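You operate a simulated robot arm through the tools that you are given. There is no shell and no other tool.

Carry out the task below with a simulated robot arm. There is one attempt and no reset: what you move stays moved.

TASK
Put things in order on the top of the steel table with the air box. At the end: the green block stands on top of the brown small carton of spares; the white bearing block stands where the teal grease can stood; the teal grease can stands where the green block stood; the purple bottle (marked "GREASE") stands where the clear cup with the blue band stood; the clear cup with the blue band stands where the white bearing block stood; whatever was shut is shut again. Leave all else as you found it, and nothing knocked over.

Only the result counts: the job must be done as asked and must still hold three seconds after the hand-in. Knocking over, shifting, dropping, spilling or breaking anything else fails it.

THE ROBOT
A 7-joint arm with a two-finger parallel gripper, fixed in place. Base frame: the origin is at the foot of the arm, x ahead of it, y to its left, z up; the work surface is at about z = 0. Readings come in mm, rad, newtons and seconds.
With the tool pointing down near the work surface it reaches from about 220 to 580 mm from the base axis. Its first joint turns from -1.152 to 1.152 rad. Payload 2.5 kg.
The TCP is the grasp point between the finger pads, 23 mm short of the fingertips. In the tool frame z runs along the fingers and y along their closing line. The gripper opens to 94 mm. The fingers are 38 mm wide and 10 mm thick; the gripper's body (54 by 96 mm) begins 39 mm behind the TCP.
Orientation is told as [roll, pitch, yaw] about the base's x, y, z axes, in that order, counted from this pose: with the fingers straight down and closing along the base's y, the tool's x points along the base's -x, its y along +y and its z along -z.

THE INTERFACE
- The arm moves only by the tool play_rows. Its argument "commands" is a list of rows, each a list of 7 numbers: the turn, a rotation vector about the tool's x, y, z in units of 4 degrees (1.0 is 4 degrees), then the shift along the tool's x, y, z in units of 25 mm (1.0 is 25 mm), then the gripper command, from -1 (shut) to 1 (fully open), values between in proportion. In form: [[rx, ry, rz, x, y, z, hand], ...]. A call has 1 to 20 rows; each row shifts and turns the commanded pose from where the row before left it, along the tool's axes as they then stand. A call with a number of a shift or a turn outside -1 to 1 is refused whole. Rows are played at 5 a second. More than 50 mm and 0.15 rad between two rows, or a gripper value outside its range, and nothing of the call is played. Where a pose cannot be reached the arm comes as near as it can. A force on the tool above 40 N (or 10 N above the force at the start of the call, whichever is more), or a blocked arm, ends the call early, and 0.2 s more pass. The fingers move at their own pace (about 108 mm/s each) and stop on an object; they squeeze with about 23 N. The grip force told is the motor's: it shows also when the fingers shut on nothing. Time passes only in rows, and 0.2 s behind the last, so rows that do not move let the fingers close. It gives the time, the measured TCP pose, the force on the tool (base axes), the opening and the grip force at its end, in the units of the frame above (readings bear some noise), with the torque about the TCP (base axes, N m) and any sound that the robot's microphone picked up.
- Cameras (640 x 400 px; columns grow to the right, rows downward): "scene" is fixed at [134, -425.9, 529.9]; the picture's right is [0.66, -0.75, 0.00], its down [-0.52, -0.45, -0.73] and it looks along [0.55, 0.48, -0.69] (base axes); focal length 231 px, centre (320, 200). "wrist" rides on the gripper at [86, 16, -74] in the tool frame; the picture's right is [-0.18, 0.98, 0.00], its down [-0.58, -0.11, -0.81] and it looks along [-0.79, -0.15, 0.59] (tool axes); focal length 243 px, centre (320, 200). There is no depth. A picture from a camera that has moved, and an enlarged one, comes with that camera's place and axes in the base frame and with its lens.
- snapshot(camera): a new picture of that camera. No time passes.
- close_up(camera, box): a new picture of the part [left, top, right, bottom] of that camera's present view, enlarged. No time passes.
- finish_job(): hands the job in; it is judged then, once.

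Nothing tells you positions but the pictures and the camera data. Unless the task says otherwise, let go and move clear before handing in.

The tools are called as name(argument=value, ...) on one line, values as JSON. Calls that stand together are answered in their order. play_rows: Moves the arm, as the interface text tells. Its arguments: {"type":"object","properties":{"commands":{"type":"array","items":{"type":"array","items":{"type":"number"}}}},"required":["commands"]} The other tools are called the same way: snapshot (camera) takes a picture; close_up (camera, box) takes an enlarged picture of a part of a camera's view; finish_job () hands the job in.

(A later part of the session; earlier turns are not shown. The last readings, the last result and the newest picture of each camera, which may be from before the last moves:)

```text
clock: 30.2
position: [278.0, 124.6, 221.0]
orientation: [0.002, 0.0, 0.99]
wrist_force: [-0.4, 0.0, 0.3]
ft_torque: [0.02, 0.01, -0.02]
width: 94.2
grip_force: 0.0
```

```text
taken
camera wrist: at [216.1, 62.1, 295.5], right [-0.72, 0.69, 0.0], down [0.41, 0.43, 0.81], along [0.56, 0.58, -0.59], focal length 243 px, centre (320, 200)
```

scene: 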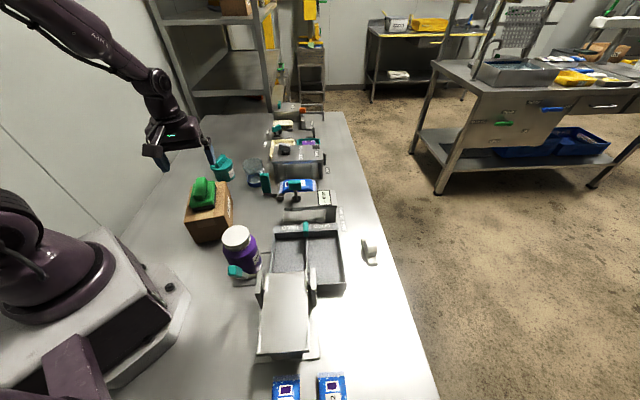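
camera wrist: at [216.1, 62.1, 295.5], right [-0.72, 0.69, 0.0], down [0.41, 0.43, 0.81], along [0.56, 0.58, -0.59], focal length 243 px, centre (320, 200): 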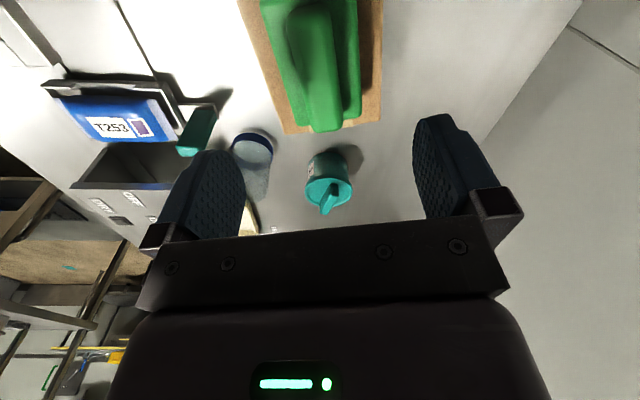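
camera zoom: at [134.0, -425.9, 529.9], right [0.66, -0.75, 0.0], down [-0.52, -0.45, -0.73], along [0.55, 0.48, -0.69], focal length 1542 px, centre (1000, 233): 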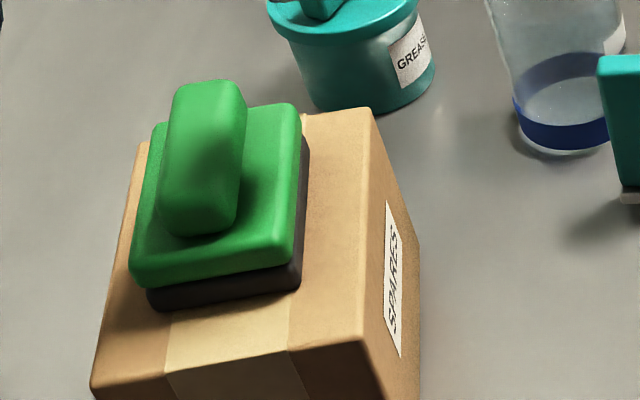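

The green block stands squarely on the carton, which hasn't moved. Next is the teal can: I'll take close-ups from both cameras to triangulate its lid and body.

close_up(camera="wrist", box=[280, 135, 376, 195])

close_up(camera="wrist", box=[280, 170, 376, 230])

close_up(camera="scene", box=[198, 148, 246, 178])

close_up(camera="scene", box=[198, 158, 246, 188])

```text
6.67 times, centred on (328, 165) of wrist
camera zoom: at [216.1, 62.1, 295.5], right [-0.72, 0.69, 0.0], down [0.41, 0.43, 0.81], along [0.56, 0.58, -0.59], focal length 1618 px, centre (267, 433)
```

zoom: 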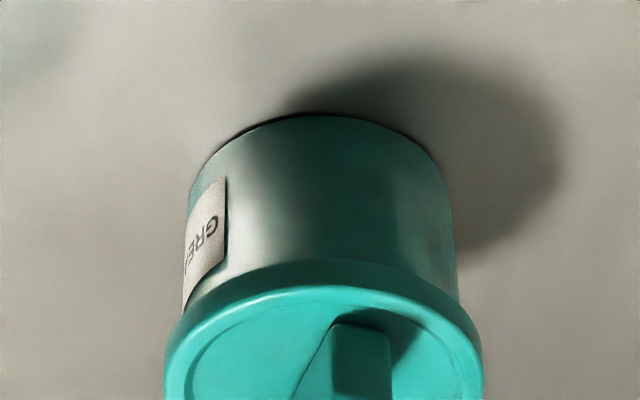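

```text
6.67 times, centred on (328, 200) of wrist
camera zoom: at [216.1, 62.1, 295.5], right [-0.72, 0.69, 0.0], down [0.41, 0.43, 0.81], along [0.56, 0.58, -0.59], focal length 1618 px, centre (267, 200)
```

zoom: 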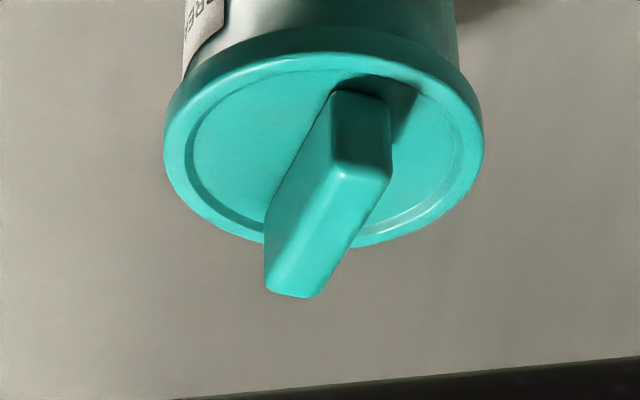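

```text
13.33 times, centred on (222, 163) of scene
camera zoom: at [134.0, -425.9, 529.9], right [0.66, -0.75, 0.0], down [-0.52, -0.45, -0.73], along [0.55, 0.48, -0.69], focal length 3084 px, centre (1627, 693)
```

zoom: 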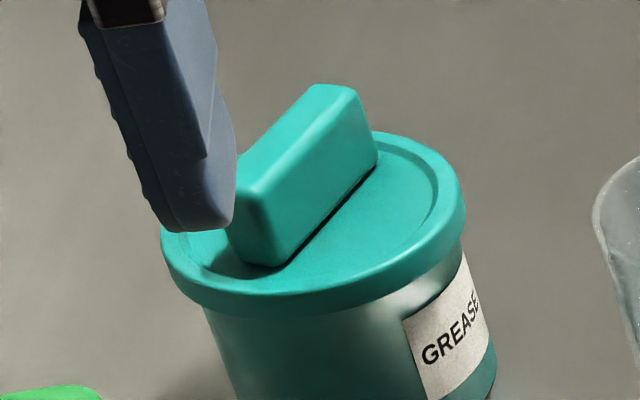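

```text
13.33 times, centred on (222, 173) of scene
camera zoom: at [134.0, -425.9, 529.9], right [0.66, -0.75, 0.0], down [-0.52, -0.45, -0.73], along [0.55, 0.48, -0.69], focal length 3084 px, centre (1627, 560)
```

zoom: 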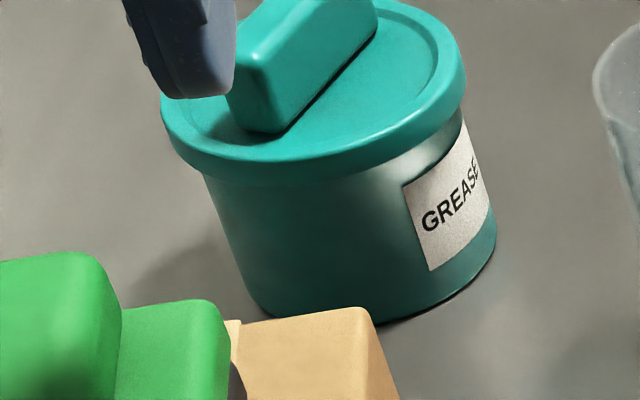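

The can triangulates to about (419,294), with an 80 mm lid whose top is at z≈56 and a knob up to z≈77. I'll square the tool to yaw 0 and hover above it to refine.

play_rows(commands=[[0, 0, 1, 0, 0, 0, 1], [0, 0, 1, 0, 0, 0, 1], [0, 0, 1, 0, 0, 0, 1], [0, 0, 1, 0, 0, 0, 1], [0, 0, 1, 0, 0, 0, 1], [0, 0, 1, 0, 0, 0, 1], [0, 0, 1, 0, 0, 0, 1], [0, 0, 1, 0, 0, 0, 1], [0, 0, 1, 0, 0, 0, 1], [0, 0, 1, 0, 0, 0, 1], [0, 0, 1, 0, 0, 0, 1], [0, 0, 1, 0, 0, 0, 1], [0, 0, 1, 0, 0, 0, 1], [0, 0, 1, 0, 0, 0, 1], [0, 0, 0.2, 0, 0, 0, 1], [0, 0, 0, 0, 0, 0, 1]])

play_rows(commands=[[0, 0, 0, -0.81, 0.97, 0, 1], [0, 0, 0, -0.81, 0.97, 0, 1], [0, 0, 0, -0.81, 0.97, 0, 1], [0, 0, 0, -0.81, 0.97, 0, 1], [0, 0, 0, -0.81, 0.97, 0, 1], [0, 0, 0, -0.81, 0.97, 0, 1], [0, 0, 0, -0.81, 0.97, 0, 1], [0, 0, 0, 0, 0, 0.9, 1], [0, 0, 0, 0, 0, 0.9, 1], [0, 0, 0, 0, 0, 0.8, 1], [0, 0, 0, 0, 0, 0, 1]])

snapshot(camera="wrist")

snapshot(camera="scene")

```text
clock: 33.6
position: [276.5, 124.5, 219.2]
orientation: [0.001, -0.002, -0.003]
wrist_force: [0.0, 0.1, -0.1]
ft_torque: [0.03, 0.04, 0.01]
width: 93.9
grip_force: 0.1
```

```text
clock: 36.0
position: [418.7, 292.8, 155.0]
orientation: [0.001, 0.0, -0.001]
wrist_force: [0.3, 0.3, -0.5]
ft_torque: [0.01, 0.0, 0.02]
width: 94.0
grip_force: 0.0
```

```text
taken
camera wrist: at [332.2, 310.7, 230.5], right [0.18, 0.98, 0.0], down [0.58, -0.11, 0.81], along [0.79, -0.15, -0.59], focal length 243 px, centre (320, 200)
```

wrist: 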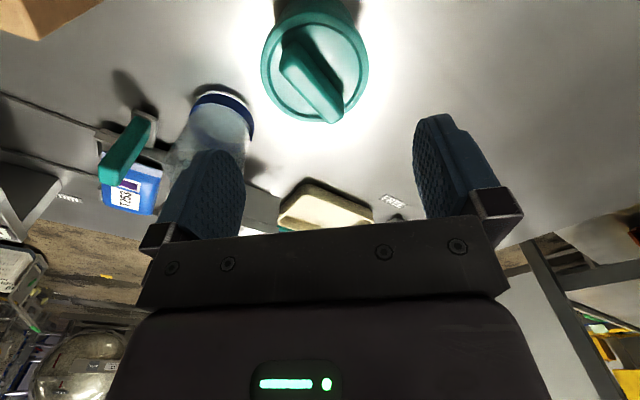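

```text
taken
```

scene: 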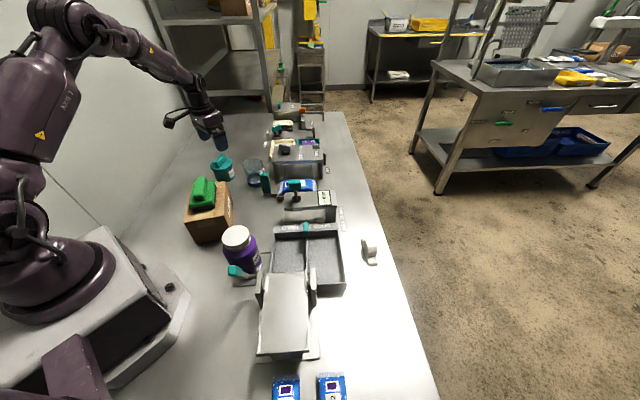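

close_up(camera="wrist", box=[224, 0, 416, 120])

close_up(camera="wrist", box=[224, 20, 416, 140])

close_up(camera="scene", box=[180, 130, 260, 180])

```text
3.33 times, centred on (320, 60) of wrist
camera zoom: at [332.2, 310.7, 230.5], right [0.18, 0.98, 0.0], down [0.58, -0.11, 0.81], along [0.79, -0.15, -0.59], focal length 809 px, centre (320, 667)
```

zoom: 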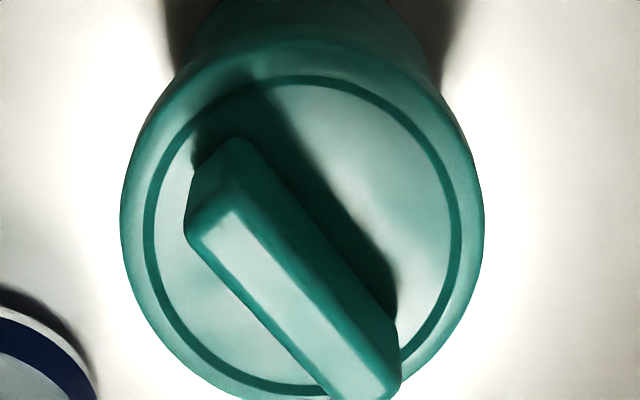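

```text
3.33 times, centred on (320, 80) of wrist
camera zoom: at [332.2, 310.7, 230.5], right [0.18, 0.98, 0.0], down [0.58, -0.11, 0.81], along [0.79, -0.15, -0.59], focal length 809 px, centre (320, 600)
```

zoom: 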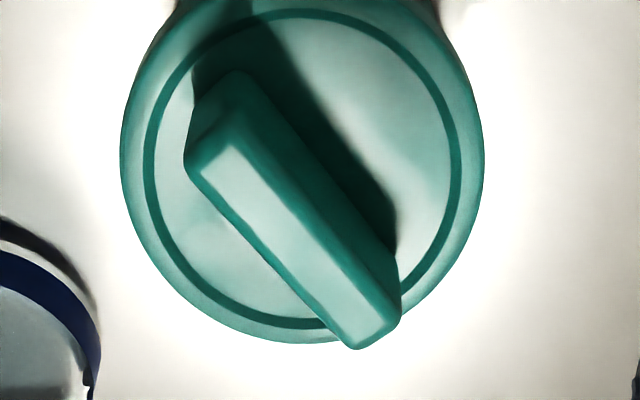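

```text
8.00 times, centred on (220, 155) of scene
camera zoom: at [134.0, -425.8, 529.9], right [0.66, -0.75, 0.0], down [-0.52, -0.45, -0.73], along [0.55, 0.48, -0.69], focal length 1850 px, centre (1120, 560)
```

zoom: 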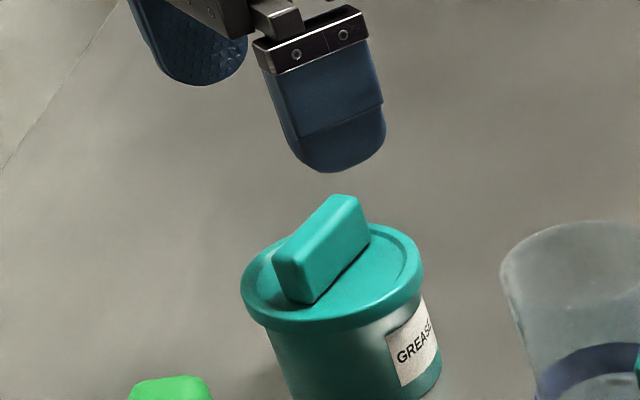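

The lid centre is about 3 mm off in y. I'll correct this, descend partway until the fingertips are just above the lid, and check clearances.

play_rows(commands=[[0, 0, 0, -0.06, -0.12, 0, 1], [0, 0, 0, 0, 0, 0.9, 1], [0, 0, 0, 0, 0, 0.9, 1], [0, 0, 0, 0, 0, 0.8, 1], [0, 0, 0, 0, 0, 0, 1]])

close_up(camera="scene", box=[180, 130, 260, 180])

snapshot(camera="wrist")

```text
clock: 37.2
position: [420.0, 290.7, 89.2]
orientation: [0.001, 0.0, 0.0]
wrist_force: [-0.7, 0.6, 0.0]
ft_torque: [-0.01, -0.01, 0.01]
width: 93.7
grip_force: 0.0
```

```text
8.00 times, centred on (220, 155) of scene
camera zoom: at [134.0, -425.9, 529.9], right [0.66, -0.75, 0.0], down [-0.52, -0.45, -0.73], along [0.55, 0.48, -0.69], focal length 1850 px, centre (1120, 560)
```

zoom: 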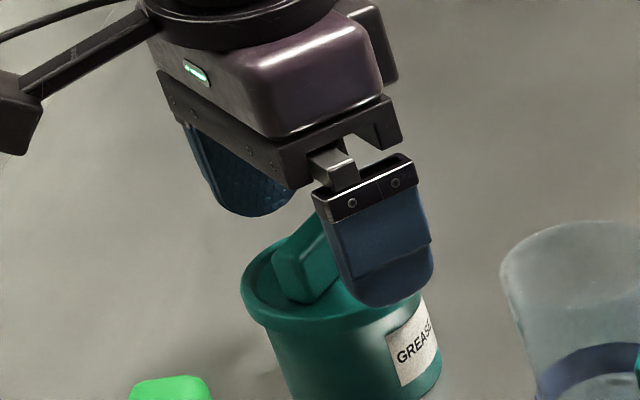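

```text
taken
camera wrist: at [333.7, 308.6, 165.0], right [0.18, 0.98, 0.0], down [0.58, -0.11, 0.81], along [0.79, -0.15, -0.59], focal length 243 px, centre (320, 200)
```

wrist: 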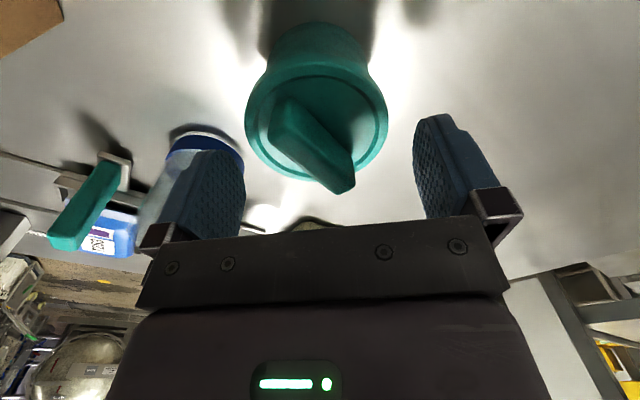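

Clearances look good with a 2 mm offset remaining. I'll nudge and lower around the lid rim to about z=50, then close.

play_rows(commands=[[0, 0, 0, 0, -0.06, 0.4, 1], [0, 0, 0, 0, 0, 0.6, 1], [0, 0, 0, 0, 0, 0.6, 1], [0, 0, 0, 0, 0, 0, 1]])

snapshot(camera="wrist")

close_up(camera="scene", box=[180, 135, 260, 185])

```text
clock: 38.2
position: [419.9, 289.4, 50.4]
orientation: [-0.001, 0.001, 0.001]
wrist_force: [-0.1, 0.8, -0.1]
ft_torque: [0.0, 0.01, 0.0]
width: 94.2
grip_force: 0.0
```

```text
taken
camera wrist: at [333.5, 306.4, 125.1], right [0.18, 0.98, 0.0], down [0.58, -0.11, 0.81], along [0.79, -0.15, -0.59], focal length 243 px, centre (320, 200)
```

wrist: 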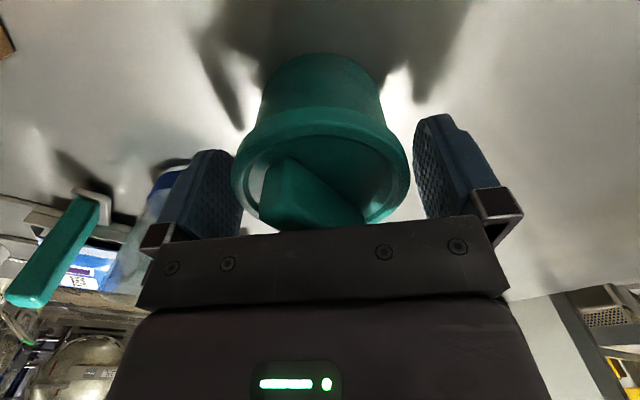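

```text
8.00 times, centred on (220, 160) of scene
camera zoom: at [134.0, -425.9, 529.9], right [0.66, -0.75, 0.0], down [-0.52, -0.45, -0.73], along [0.55, 0.48, -0.69], focal length 1850 px, centre (1120, 520)
```

zoom: 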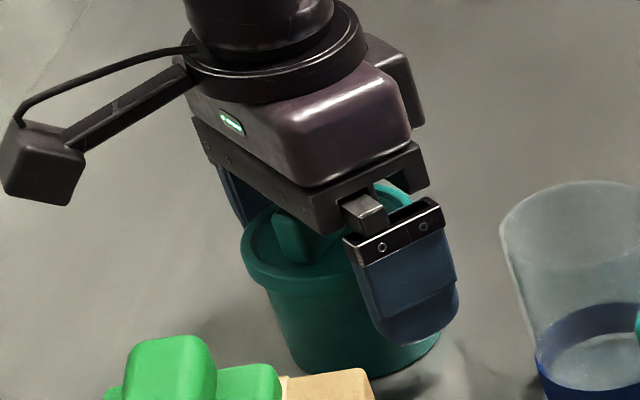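

play_rows(commands=[[0, 0, 0, 0, 0, 0, 0.8], [0, 0, 0, 0, 0, 0, 0.6], [0, 0, 0, 0, 0, 0, 0], [0, 0, 0, 0, 0, 0, -1], [0, 0, 0, 0, 0, 0, -1], [0, 0, 0, 0, 0, 0, -1]])

play_rows(commands=[[0, 0, 0, 0, 0, -0.2, -1], [0, 0, 0, 0, 0, -0.2, -1], [0, 0, 0, 0, 0, 0, -1]])

snapshot(camera="wrist")

close_up(camera="scene", box=[180, 135, 260, 185])

```text
clock: 39.6
position: [420.7, 289.2, 49.7]
orientation: [0.001, 0.0, -0.001]
wrist_force: [-0.9, 0.4, -1.9]
ft_torque: [-0.01, -0.01, -0.04]
width: 76.8
grip_force: 23.1
```

```text
clock: 40.4
position: [420.3, 289.2, 60.9]
orientation: [0.0, 0.001, 0.0]
wrist_force: [1.4, 0.9, -2.8]
ft_torque: [0.04, -0.01, 0.02]
width: 76.8
grip_force: 23.3
```

```text
taken
camera wrist: at [333.6, 306.5, 135.5], right [0.18, 0.98, 0.0], down [0.58, -0.11, 0.81], along [0.79, -0.15, -0.59], focal length 243 px, centre (320, 200)
```

wrist: 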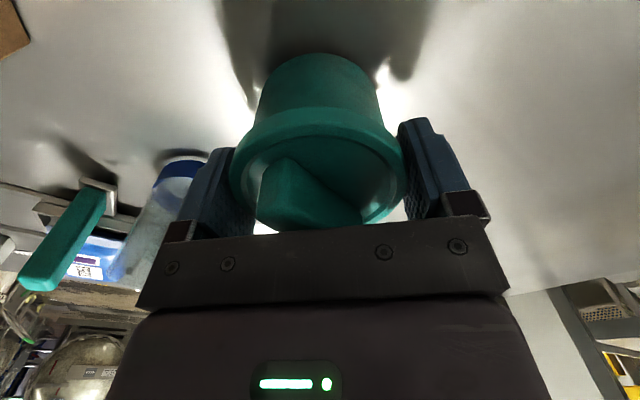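

```text
8.00 times, centred on (220, 160) of scene
camera zoom: at [134.0, -425.8, 529.9], right [0.66, -0.75, 0.0], down [-0.52, -0.45, -0.73], along [0.55, 0.48, -0.69], focal length 1850 px, centre (1120, 520)
```

zoom: 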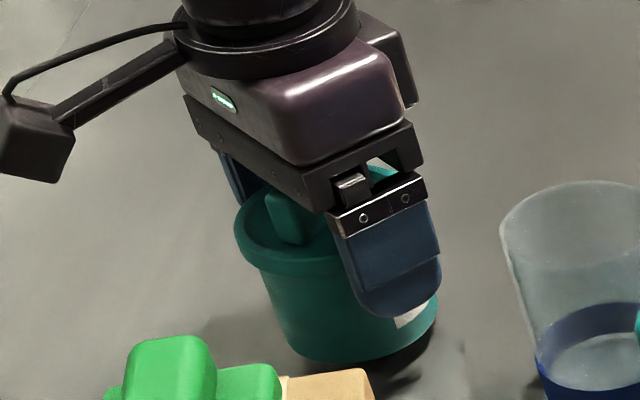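

The whole can came up as one piece, held by the rim. Its original centre is about (420.3,289.5). I'll raise it to z≈250 and carry it toward the green block's old spot.

play_rows(commands=[[0, 0, 0, 0, 0, -0.6, -1], [0, 0, 0, 0, 0, -1, -1], [0, 0, 0, 0, 0, -1, -1], [0, 0, 0, 0, 0, -1, -1], [0, 0, 0, 0, 0, -1, -1], [0, 0, 0, 0, 0, -1, -1], [0, 0, 0, 0, 0, -1, -1], [0, 0, 0, 0, 0, -1, -1], [0, 0, 0, 0.113, -0.5, 0, -1], [0, 0, 0, 0.113, -0.94, 0, -1], [0, 0, 0, 0.113, -0.94, 0, -1], [0, 0, 0, 0.113, -0.94, 0, -1], [0, 0, 0, 0.113, -0.94, 0, -1], [0, 0, 0, 0.113, -0.94, 0, -1], [0, 0, 0, 0.113, -0.94, 0, -1], [0, 0, 0, 0.113, -0.94, 0, -1], [0, 0, 0, 0.113, -0.94, 0, -1], [0, 0, 0, 0.113, -0.94, 0, -1], [0, 0, 0, 0.113, -0.94, 0, -1], [0, 0, 0, 0.113, -0.5, 0, -1]])

snapshot(camera="wrist")

snapshot(camera="scene")

```text
clock: 44.6
position: [387.2, 29.8, 250.2]
orientation: [0.001, -0.001, 0.0]
wrist_force: [-0.6, -0.1, -2.1]
ft_torque: [0.0, 0.02, 0.0]
width: 76.8
grip_force: 23.1
```

```text
taken
camera wrist: at [300.4, 47.1, 325.0], right [0.18, 0.98, 0.0], down [0.58, -0.11, 0.81], along [0.79, -0.15, -0.59], focal length 243 px, centre (320, 200)
```

wrist: 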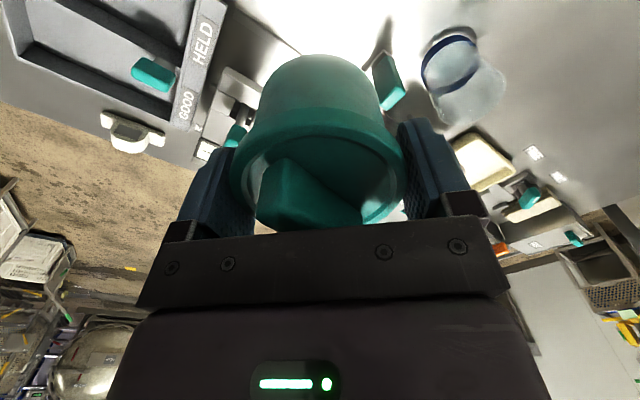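

```text
taken
```

scene: 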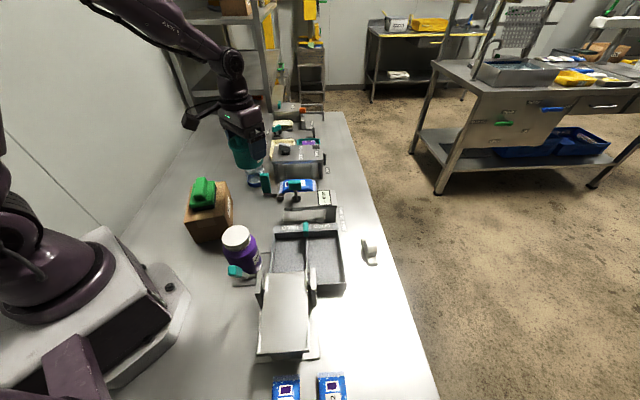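

The can is riding securely. I'll continue the remaining distance to above (335.5,-415.5).

play_rows(commands=[[0, 0, 0, 0.107, -0.47, 0, -1], [0, 0, 0, 0.107, -0.936, 0, -1], [0, 0, 0, 0.107, -0.936, 0, -1], [0, 0, 0, 0.107, -0.936, 0, -1], [0, 0, 0, 0.107, -0.936, 0, -1], [0, 0, 0, 0.107, -0.936, 0, -1], [0, 0, 0, 0.107, -0.936, 0, -1], [0, 0, 0, 0.107, -0.936, 0, -1], [0, 0, 0, 0.107, -0.936, 0, -1], [0, 0, 0, 0.107, -0.936, 0, -1], [0, 0, 0, 0.107, -0.936, 0, -1], [0, 0, 0, 0.107, -0.936, 0, -1], [0, 0, 0, 0.107, -0.936, 0, -1], [0, 0, 0, 0.107, -0.936, 0, -1], [0, 0, 0, 0.107, -0.936, 0, -1], [0, 0, 0, 0.107, -0.936, 0, -1], [0, 0, 0, 0.107, -0.936, 0, -1], [0, 0, 0, 0.107, -0.936, 0, -1], [0, 0, 0, 0.107, -0.936, 0, -1], [0, 0, 0, 0, -0.46, 0, -1]])

play_rows(commands=[[0, 0, 0, 0, 0, 0.9, -1], [0, 0, 0, 0, 0, 0.9, -1], [0, 0, 0, 0, 0, 0.9, -1], [0, 0, 0, 0, 0, 0.9, -1], [0, 0, 0, 0, 0, 0.9, -1], [0, 0, 0, 0, 0, 0.9, -1], [0, 0, 0, 0, 0, 0.9, -1], [0, 0, 0, 0, 0, 0.6, -1], [0, 0, 0, 0, 0, 0.4, -1], [0, 0, 0, 0, 0, 0, -1]])

snapshot(camera="wrist")

snapshot(camera="scene")

```text
clock: 48.8
position: [334.7, -416.1, 250.3]
orientation: [0.0, -0.001, 0.0]
wrist_force: [0.0, 0.3, -2.5]
ft_torque: [0.0, 0.01, 0.03]
width: 76.7
grip_force: 23.3
```

```text
clock: 51.0
position: [335.3, -414.0, 68.5]
orientation: [0.0, -0.001, 0.0]
wrist_force: [-1.4, 0.5, -3.4]
ft_torque: [0.04, -0.02, 0.0]
width: 76.7
grip_force: 23.1
```

```text
taken
camera wrist: at [248.6, -397.8, 143.1], right [0.18, 0.98, 0.0], down [0.58, -0.11, 0.81], along [0.79, -0.15, -0.59], focal length 243 px, centre (320, 200)
```

wrist: 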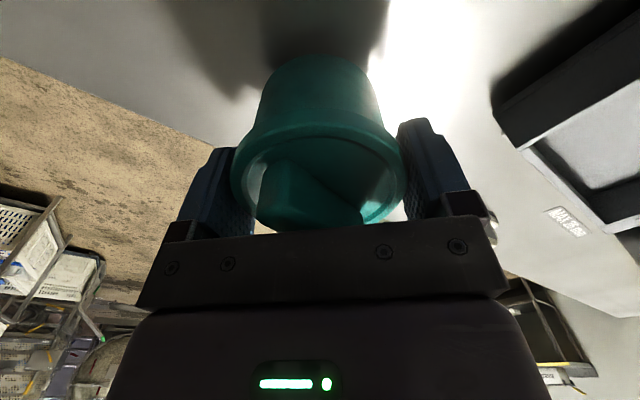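

```text
taken
```

scene: 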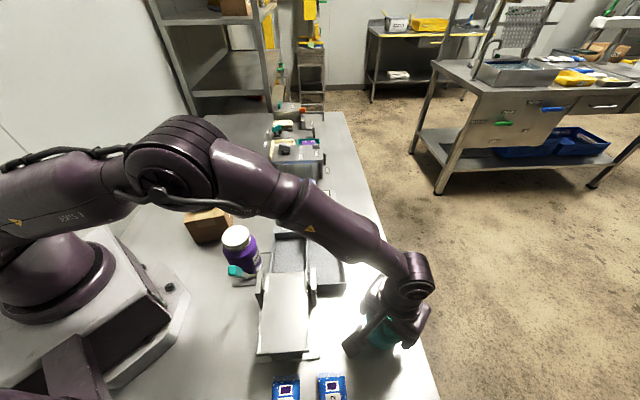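

The can hovers about 18 mm above the green block's old place, matching its recorded position within 1 mm. I'll lower it gently to contact.

play_rows(commands=[[0, 0, 0, 0, 0, 0.3, -1], [0, 0, 0, 0, 0, 0.2, -1], [0, 0, 0, 0, 0, 0.1, -1], [0, 0, 0, 0, 0, 0.08, -1], [0, 0, 0, 0, 0, 0.06, -1], [0, 0, 0, 0, 0, 0, -1]])

close_up(camera="scene", box=[340, 295, 436, 355])

```text
clock: 52.4
position: [335.8, -415.6, 51.3]
orientation: [-0.001, 0.0, 0.002]
wrist_force: [-1.9, 1.3, 6.0]
ft_torque: [0.11, 0.06, -0.02]
width: 76.7
grip_force: 22.9
```

```text
6.67 times, centred on (388, 325) of scene
camera zoom: at [134.0, -425.8, 529.9], right [0.66, -0.75, 0.0], down [-0.52, -0.45, -0.73], along [0.55, 0.48, -0.69], focal length 1542 px, centre (-133, -633)
```

zoom: 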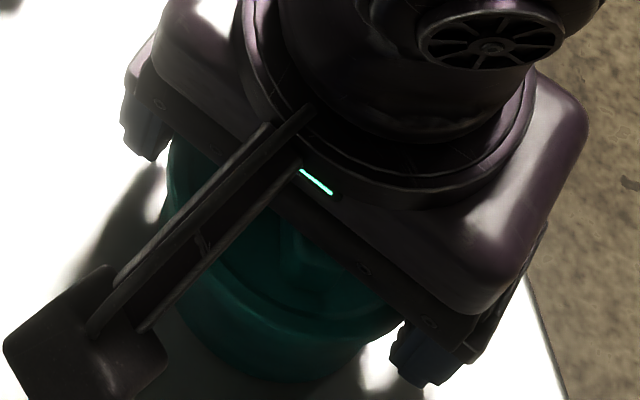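

Contact is made at about 6–8 N. I'll open and rise straight up.

play_rows(commands=[[0, 0, 0, 0, 0, 0, 0.7], [0, 0, 0, 0, 0, 0, 0.85], [0, 0, 0, 0, 0, 0, 1], [0, 0, 0, 0, 0, 0, 1], [0, 0, 0, 0, 0, -0.3, 1], [0, 0, 0, 0, 0, -0.6, 1], [0, 0, 0, 0, 0, -0.8, 1], [0, 0, 0, 0, 0, -1, 1], [0, 0, 0, 0, 0, -1, 1], [0, 0, 0, 0, 0, -1, 1], [0, 0, 0, 0, 0, -1, 1], [0, 0, 0, 0, 0, 0, 1]])

snapshot(camera="wrist")

snapshot(camera="scene")

```text
clock: 55.0
position: [334.0, -415.0, 192.8]
orientation: [-0.001, 0.001, 0.001]
wrist_force: [0.5, -0.8, -0.1]
ft_torque: [0.0, 0.02, 0.02]
width: 94.2
grip_force: 0.0
```

```text
taken
camera wrist: at [248.1, -398.1, 267.3], right [0.18, 0.98, 0.0], down [0.58, -0.11, 0.81], along [0.79, -0.15, -0.59], focal length 243 px, centre (320, 200)
```

wrist: 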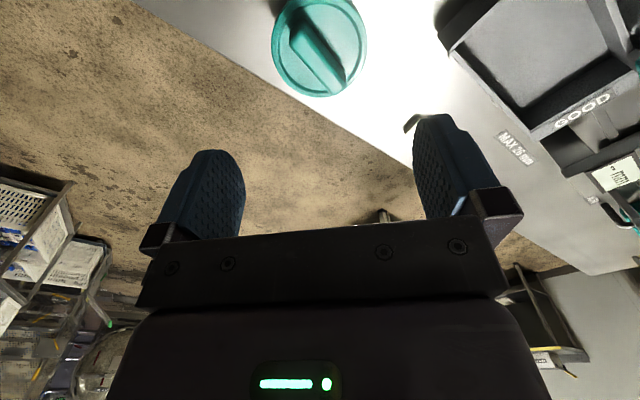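

```text
taken
```

scene: 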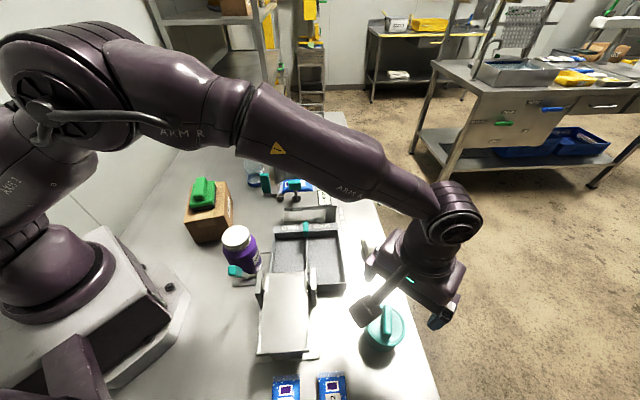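

The can stands upright where the green block was. Next is the white bearing block, which I place near (488,-290) with its long axis at about 48°; I'll move above it with the closing line across its width.

play_rows(commands=[[0, 0, 0, -0.88, 0.72, 0, 1], [0, 0, 0, -0.88, 0.72, 0, 1], [0, 0, 0, -0.88, 0.72, 0, 1], [0, 0, 0, -0.88, 0.72, 0, 1], [0, 0, 0, -0.88, 0.72, 0, 1], [0, 0, 0, -0.88, 0.72, 0, 1], [0, 0, 0, -0.88, 0.72, 0, 1], [0, 0, -1, 0, 0, 0, 1], [0, 0, -1, 0, 0, 0, 1], [0, 0, -1, 0, 0, 0, 1], [0, 0, -1, 0, 0, 0, 1], [0, 0, -1, 0, 0, 0, 1], [0, 0, -1, 0, 0, 0, 1], [0, 0, -1, 0, 0, 0, 1], [0, 0, -1, 0, 0, 0, 1], [0, 0, -1, 0, 0, 0, 1], [0, 0, -1, 0, 0, 0, 1], [0, 0, -1, 0, 0, 0, 1], [0, 0, -1, 0, 0, 0, 1], [0, 0, 0, 0, 0, 0, 1]])

snapshot(camera="wrist")

close_up(camera="wrist", box=[240, 0, 400, 100])

close_up(camera="scene", box=[335, 220, 415, 270])

close_up(camera="scene", box=[330, 290, 426, 350])

```text
clock: 59.2
position: [489.9, -290.1, 191.4]
orientation: [0.0, 0.002, 0.84]
wrist_force: [-0.5, -0.6, -0.5]
ft_torque: [0.01, 0.0, -0.02]
width: 94.1
grip_force: 0.1
```

```text
taken
camera wrist: at [419.6, -341.6, 267.0], right [-0.61, 0.79, 0.0], down [0.47, 0.36, 0.81], along [0.64, 0.49, -0.59], focal length 243 px, centre (320, 200)
```

wrist: 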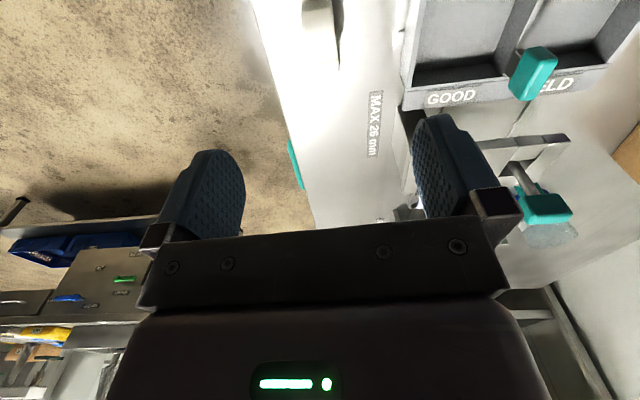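

```text
4.00 times, centred on (320, 50) of wrist
camera zoom: at [419.6, -341.6, 267.0], right [-0.61, 0.79, 0.0], down [0.47, 0.36, 0.81], along [0.64, 0.49, -0.59], focal length 970 px, centre (320, 800)
```

zoom: 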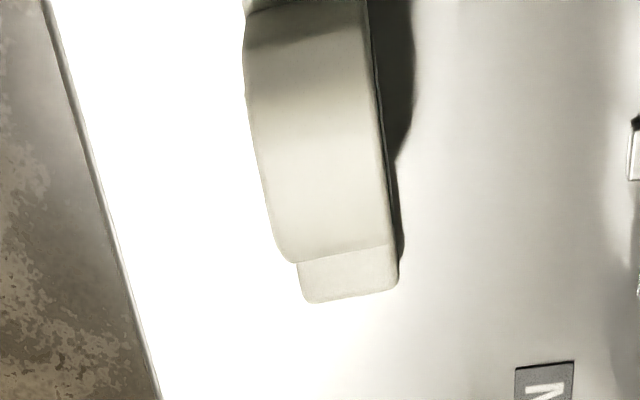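

```text
8.00 times, centred on (375, 245) of scene
camera zoom: at [134.0, -425.9, 529.9], right [0.66, -0.75, 0.0], down [-0.52, -0.45, -0.73], along [0.55, 0.48, -0.69], focal length 1850 px, centre (-120, -160)
```

zoom: 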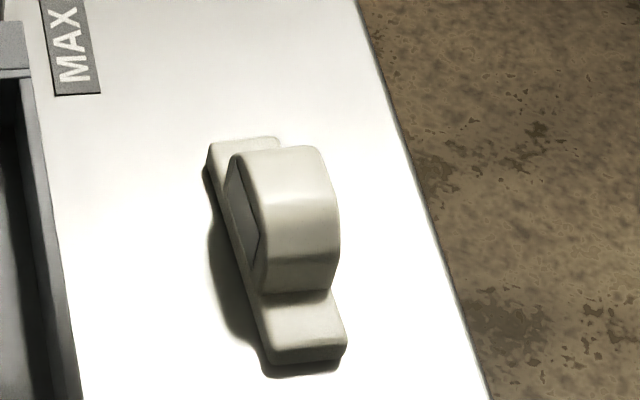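

```text
6.67 times, centred on (378, 320) of scene
camera zoom: at [134.0, -425.9, 529.9], right [0.66, -0.75, 0.0], down [-0.52, -0.45, -0.73], along [0.55, 0.48, -0.69], focal length 1542 px, centre (-67, -600)
```

zoom: 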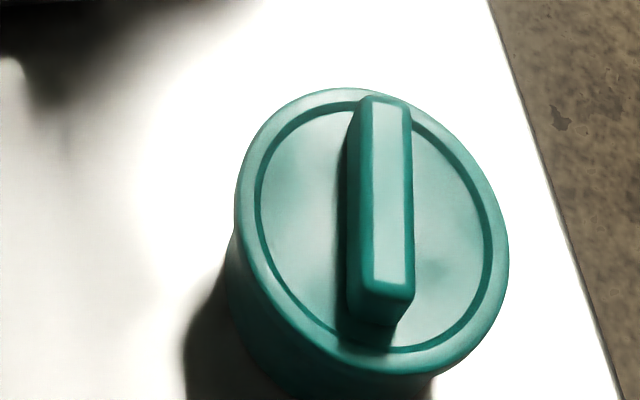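

The tool is aligned with the bearing block within about 1 mm. I'll descend in two stages.

play_rows(commands=[[0, 0, 0, 0, 0.04, 0.9, 1], [0, 0, 0, 0, 0, 0.9, 1], [0, 0, 0, 0, 0, 0.9, 1], [0, 0, 0, 0, 0, 0.9, 1], [0, 0, 0, 0, 0, 0, 1]])

snapshot(camera="wrist")

close_up(camera="scene", box=[335, 205, 431, 265])

```text
clock: 60.4
position: [489.1, -288.3, 102.0]
orientation: [-0.001, 0.0, 0.838]
wrist_force: [0.8, -0.1, -0.4]
ft_torque: [-0.03, -0.01, -0.01]
width: 93.8
grip_force: 0.0
```

```text
taken
camera wrist: at [418.6, -339.7, 176.7], right [-0.61, 0.79, 0.0], down [0.47, 0.36, 0.81], along [0.64, 0.49, -0.59], focal length 243 px, centre (320, 200)
```

wrist: 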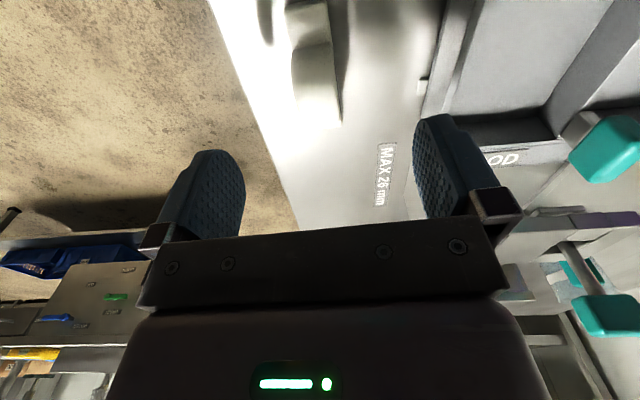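

```text
6.67 times, centred on (383, 235) of scene
camera zoom: at [134.0, -425.9, 529.9], right [0.66, -0.75, 0.0], down [-0.52, -0.45, -0.73], along [0.55, 0.48, -0.69], focal length 1542 px, centre (-100, -33)
```

zoom: 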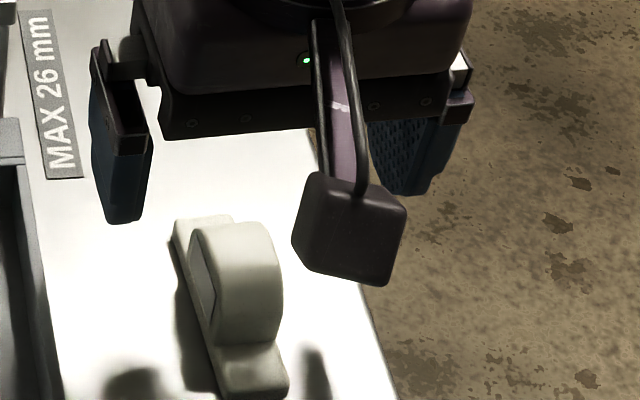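

close_up(camera="wrist", box=[240, 0, 432, 120])

```text
3.33 times, centred on (336, 60) of wrist
camera zoom: at [418.6, -339.7, 176.7], right [-0.61, 0.79, 0.0], down [0.47, 0.36, 0.81], along [0.64, 0.49, -0.59], focal length 809 px, centre (267, 667)
```

zoom: 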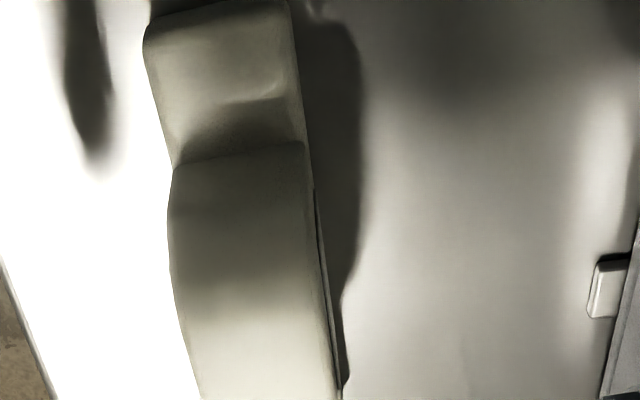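

close_up(camera="wrist", box=[240, 60, 432, 180])

```text
3.33 times, centred on (336, 120) of wrist
camera zoom: at [418.6, -339.7, 176.7], right [-0.61, 0.79, 0.0], down [0.47, 0.36, 0.81], along [0.64, 0.49, -0.59], focal length 809 px, centre (267, 467)
```

zoom: 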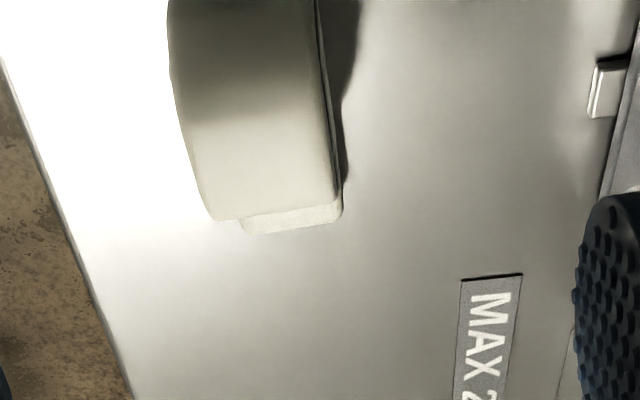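

The block is aligned, its centre about (487,-289). I'll narrow the fingers to about 60 mm for tray clearance and go down to grip height.

play_rows(commands=[[0, 0, 0, 0.08, 0, 0, 0.3], [0, 0, 0, 0, 0, 0, 0.3], [0, 0, 0, 0, 0, 0.7, 0.3], [0, 0, 0, 0, 0, 0.8, 0.3], [0, 0, 0, 0, 0, 0.8, 0.3], [0, 0, 0, 0, 0, 0.58, 0.3], [0, 0, 0, 0, 0, 0, 0.3]])

snapshot(camera="wrist")

close_up(camera="scene", box=[335, 205, 431, 265])

```text
clock: 62.0
position: [487.4, -290.0, 30.3]
orientation: [-0.001, 0.001, 0.838]
wrist_force: [-0.5, -0.6, -0.4]
ft_torque: [-0.02, -0.01, -0.03]
width: 61.0
grip_force: 0.1
```

```text
taken
camera wrist: at [417.1, -342.4, 105.5], right [-0.61, 0.79, 0.0], down [0.47, 0.36, 0.81], along [0.64, 0.49, -0.59], focal length 243 px, centre (320, 200)
```

wrist: 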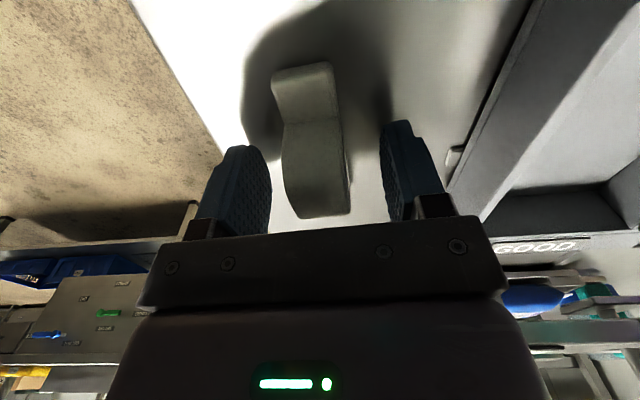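

```text
6.67 times, centred on (383, 235) of scene
camera zoom: at [134.0, -425.9, 529.9], right [0.66, -0.75, 0.0], down [-0.52, -0.45, -0.73], along [0.55, 0.48, -0.69], focal length 1542 px, centre (-100, -33)
```

zoom: 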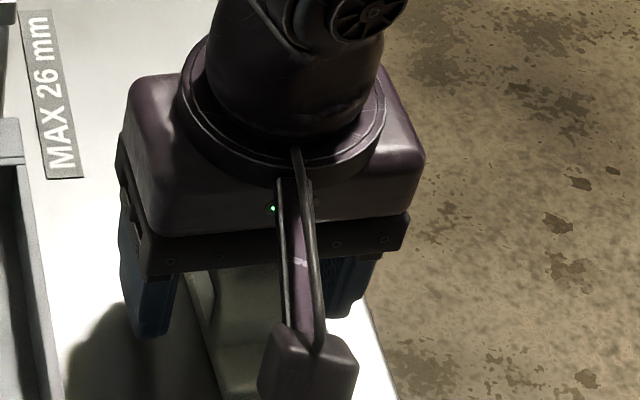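

play_rows(commands=[[0, 0, 0, 0, 0, 0, -1], [0, 0, 0, 0, 0, 0, -1], [0, 0, 0, 0, 0, 0, -1], [0, 0, 0, 0, 0, 0, -1], [0, 0, 0, 0, 0, 0, -1]])

play_rows(commands=[[0, 0, 0, 0, 0, -0.3, -1], [0, 0, 0, 0, 0, -0.5, -1], [0, 0, 0, 0, 0, 0, -1]])

snapshot(camera="wrist")

close_up(camera="scene", box=[335, 205, 431, 265])

```text
clock: 63.2
position: [487.6, -289.6, 31.7]
orientation: [0.001, 0.001, 0.837]
wrist_force: [-0.9, 0.7, -0.9]
ft_torque: [0.04, -0.01, 0.04]
width: 25.7
grip_force: 23.2
```

```text
clock: 64.0
position: [486.6, -290.3, 51.0]
orientation: [0.0, 0.0, 0.838]
wrist_force: [-0.3, -0.5, -0.6]
ft_torque: [-0.02, -0.03, 0.05]
width: 25.7
grip_force: 23.7
```

```text
taken
camera wrist: at [416.5, -342.3, 125.2], right [-0.61, 0.79, 0.0], down [0.47, 0.36, 0.81], along [0.64, 0.49, -0.59], focal length 243 px, centre (320, 200)
```

wrist: 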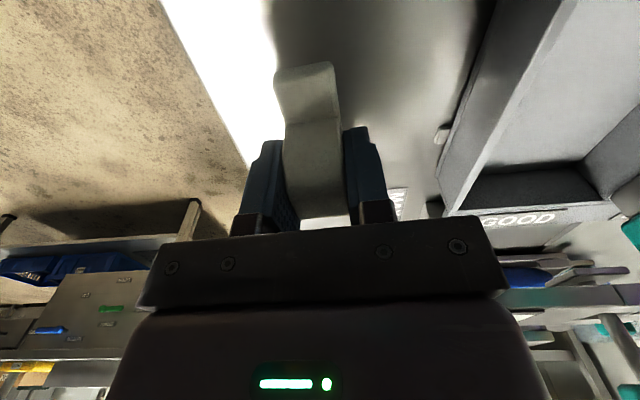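

```text
6.67 times, centred on (383, 235) of scene
camera zoom: at [134.0, -425.9, 529.9], right [0.66, -0.75, 0.0], down [-0.52, -0.45, -0.73], along [0.55, 0.48, -0.69], focal length 1542 px, centre (-100, -33)
```

zoom: 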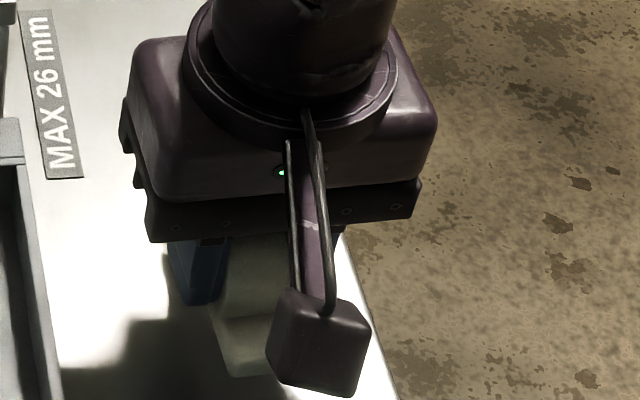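

The bearing block is lifted cleanly. I'll raise it to z≈230 and carry it to the can's old spot at (420.3,289.5).

play_rows(commands=[[0, 0, 0, 0, 0, -0.9, -1], [0, 0, 0, 0, 0, -0.9, -1], [0, 0, 0, 0, 0, -0.9, -1], [0, 0, 0, 0, 0, -0.9, -1], [0, 0, 0, 0, 0, -0.9, -1], [0, 0, 0, 0, 0, -0.9, -1], [0, 0, 0, 0, 0, -0.9, -1], [0, 0, 0, 0, 0, -0.9, -1], [0, 0, 0, 0, 0, 0, -1]])

play_rows(commands=[[0, 0, 0, -0.406, 0.46, 0, -1], [0, 0, 0, -0.812, 0.9206, 0, -1], [0, 0, 0, -0.812, 0.9206, 0, -1], [0, 0, 0, -0.812, 0.9206, 0, -1], [0, 0, 0, -0.812, 0.9206, 0, -1], [0, 0, 0, -0.812, 0.9206, 0, -1], [0, 0, 0, -0.812, 0.9206, 0, -1], [0, 0, 0, -0.812, 0.9206, 0, -1], [0, 0, 0, -0.812, 0.9206, 0, -1], [0, 0, 0, -0.812, 0.9206, 0, -1], [0, 0, 0, -0.812, 0.9206, 0, -1], [0, 0, 0, -0.812, 0.9206, 0, -1], [0, 0, 0, -0.812, 0.9206, 0, -1], [0, 0, 0, -0.812, 0.9206, 0, -1], [0, 0, 0, -0.812, 0.9206, 0, -1], [0, 0, 0, -0.812, 0.9206, 0, -1], [0, 0, 0, -0.812, 0.9206, 0, -1], [0, 0, 0, -0.812, 0.9206, 0, -1], [0, 0, 0, -0.812, 0.9206, 0, -1], [0, 0, 0, -0.408, 0.46, 0, -1]])

snapshot(camera="wrist")

snapshot(camera="scene")

```text
clock: 66.0
position: [487.1, -289.4, 230.0]
orientation: [-0.002, 0.001, 0.836]
wrist_force: [0.4, 0.2, -1.7]
ft_torque: [0.03, 0.03, -0.01]
width: 26.0
grip_force: 22.7
```

```text
clock: 70.2
position: [420.5, 291.1, 229.7]
orientation: [-0.001, 0.0, 0.838]
wrist_force: [-0.7, 0.3, -1.3]
ft_torque: [0.0, 0.0, 0.02]
width: 26.0
grip_force: 23.1
```

```text
taken
camera wrist: at [350.6, 236.7, 304.7], right [-0.61, 0.79, 0.0], down [0.47, 0.36, 0.81], along [0.64, 0.49, -0.59], focal length 243 px, centre (320, 200)
```

wrist: 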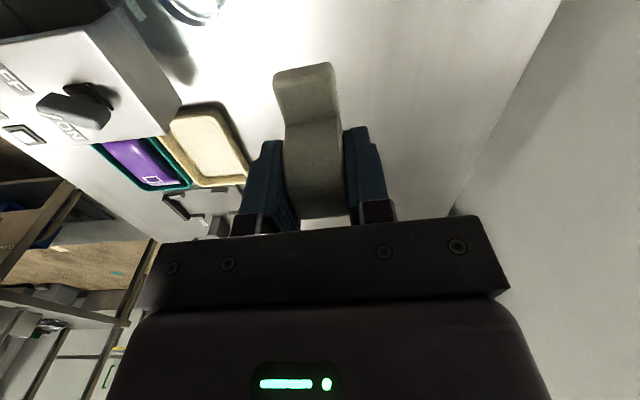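

```text
taken
```

scene: 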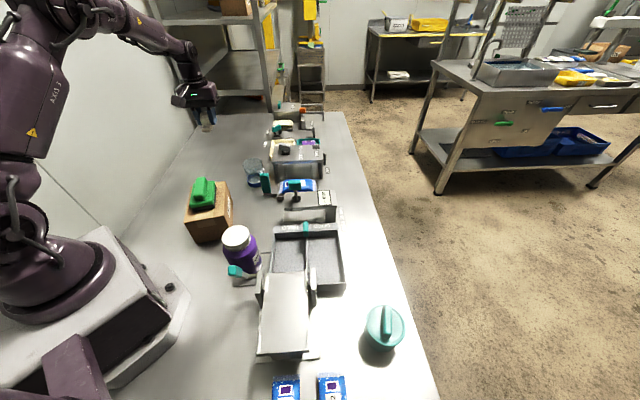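

The block is above (420,290). I'll lower it, slowing before contact.

play_rows(commands=[[0, 0, 0, 0, 0, 0.92, -1], [0, 0, 0, 0, 0, 0.92, -1], [0, 0, 0, 0, 0, 0.92, -1], [0, 0, 0, 0, 0, 0.92, -1], [0, 0, 0, 0, 0, 0.92, -1], [0, 0, 0, 0, 0, 0.92, -1], [0, 0, 0, 0, 0, 0.92, -1], [0, 0, 0, 0, 0, 0.92, -1], [0, 0, 0, 0, 0, 0.2, -1], [0, 0, 0, 0, 0, 0.14, -1], [0, 0, 0, 0, 0, 0.1, -1], [0, 0, 0, 0, 0, 0.08, -1], [0, 0, 0, 0, 0, 0.04, -1], [0, 0, 0, 0, 0, 0, -1]])

close_up(camera="scene", box=[180, 135, 260, 185])

snapshot(camera="wrist")

```text
clock: 73.2
position: [420.7, 289.3, 31.3]
orientation: [-0.001, 0.001, 0.837]
wrist_force: [0.3, -1.6, -1.4]
ft_torque: [-0.02, 0.0, 0.02]
width: 25.8
grip_force: 23.5
```

```text
8.00 times, centred on (220, 160) of scene
camera zoom: at [134.0, -425.8, 529.9], right [0.66, -0.75, 0.0], down [-0.52, -0.45, -0.73], along [0.55, 0.48, -0.69], focal length 1850 px, centre (1120, 520)
```

zoom: 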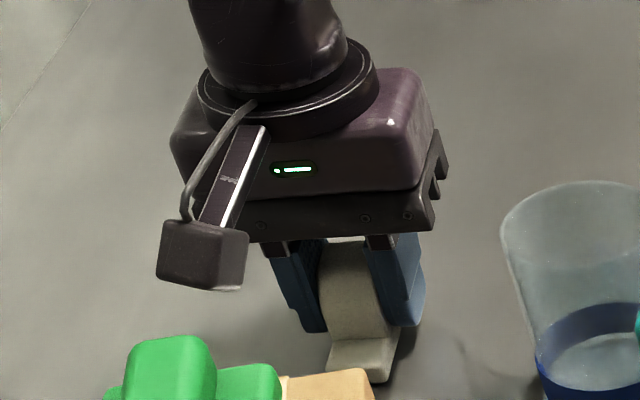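

```text
taken
camera wrist: at [350.7, 236.8, 106.7], right [-0.61, 0.79, 0.0], down [0.47, 0.36, 0.81], along [0.64, 0.49, -0.59], focal length 243 px, centre (320, 200)
```

wrist: 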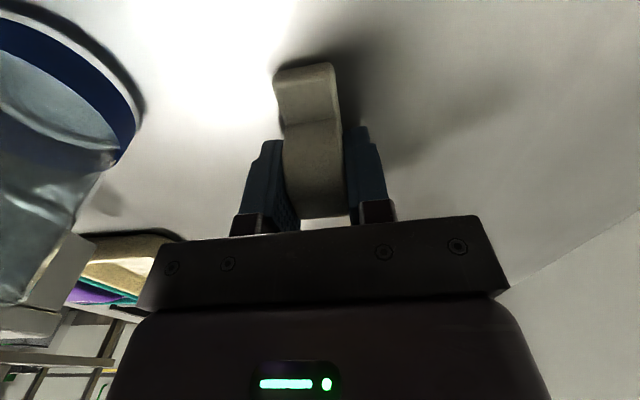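

No contact yet. I'll ease down another 1–2 mm.

play_rows(commands=[[0, 0, 0, 0, 0, 0.03, -1], [0, 0, 0, 0, 0, 0.03, -1], [0, 0, 0, 0, 0, 0, -1]])

```text
clock: 74.0
position: [421.3, 288.2, 30.2]
orientation: [-0.001, 0.0, 0.839]
wrist_force: [-1.1, -1.3, 4.4]
ft_torque: [0.0, 0.02, 0.0]
width: 26.0
grip_force: 23.1
```

Contact is felt at about 5 N. I'll open moderately to about 60 mm and rise straight up.

play_rows(commands=[[0, 0, 0, 0, 0, 0, -0.4], [0, 0, 0, 0, 0, 0, -0.2], [0, 0, 0, 0, 0, 0, 0.1], [0, 0, 0, 0, 0, 0, 0.3], [0, 0, 0, 0, 0, 0, 0.3], [0, 0, 0, 0, 0, -0.4, 0.3], [0, 0, 0, 0, 0, -0.8, 0.3], [0, 0, 0, 0, 0, -1, 0.3], [0, 0, 0, 0, 0, -1, 0.3], [0, 0, 0, 0, 0, -1, 0.3], [0, 0, 0, 0, 0, -1, 1], [0, 0, 0, 0, 0, 0, 1]])

snapshot(camera="wrist")

close_up(camera="scene", box=[190, 135, 286, 195])

```text
clock: 76.6
position: [421.6, 288.4, 161.9]
orientation: [0.0, 0.001, 0.839]
wrist_force: [0.5, 0.2, 0.7]
ft_torque: [-0.01, 0.02, 0.02]
width: 93.9
grip_force: 0.1
```

```text
taken
camera wrist: at [350.7, 236.6, 236.6], right [-0.61, 0.79, 0.0], down [0.47, 0.36, 0.81], along [0.64, 0.49, -0.59], focal length 243 px, centre (320, 200)
```

wrist: 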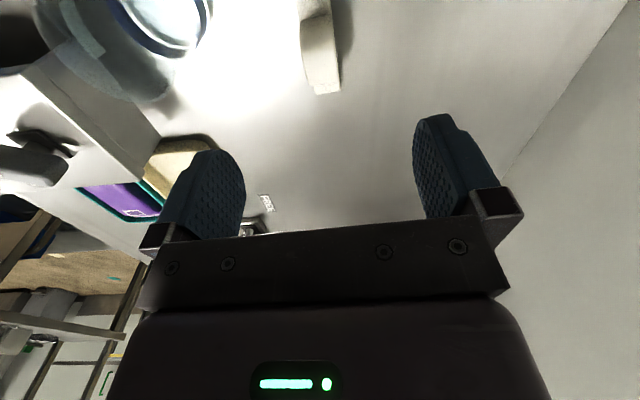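

```text
6.67 times, centred on (238, 165) of scene
camera zoom: at [134.0, -425.9, 529.9], right [0.66, -0.75, 0.0], down [-0.52, -0.45, -0.73], along [0.55, 0.48, -0.69], focal length 1542 px, centre (867, 433)
```

zoom: 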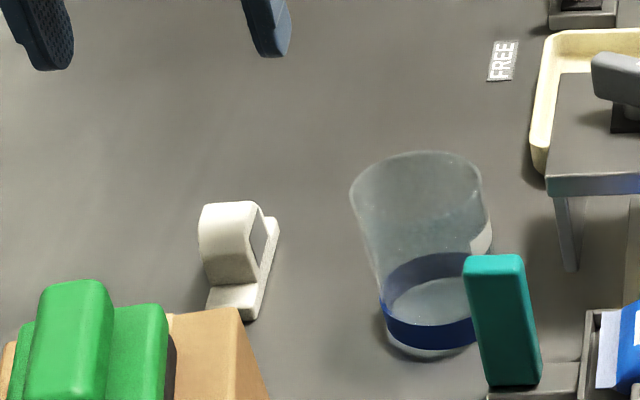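

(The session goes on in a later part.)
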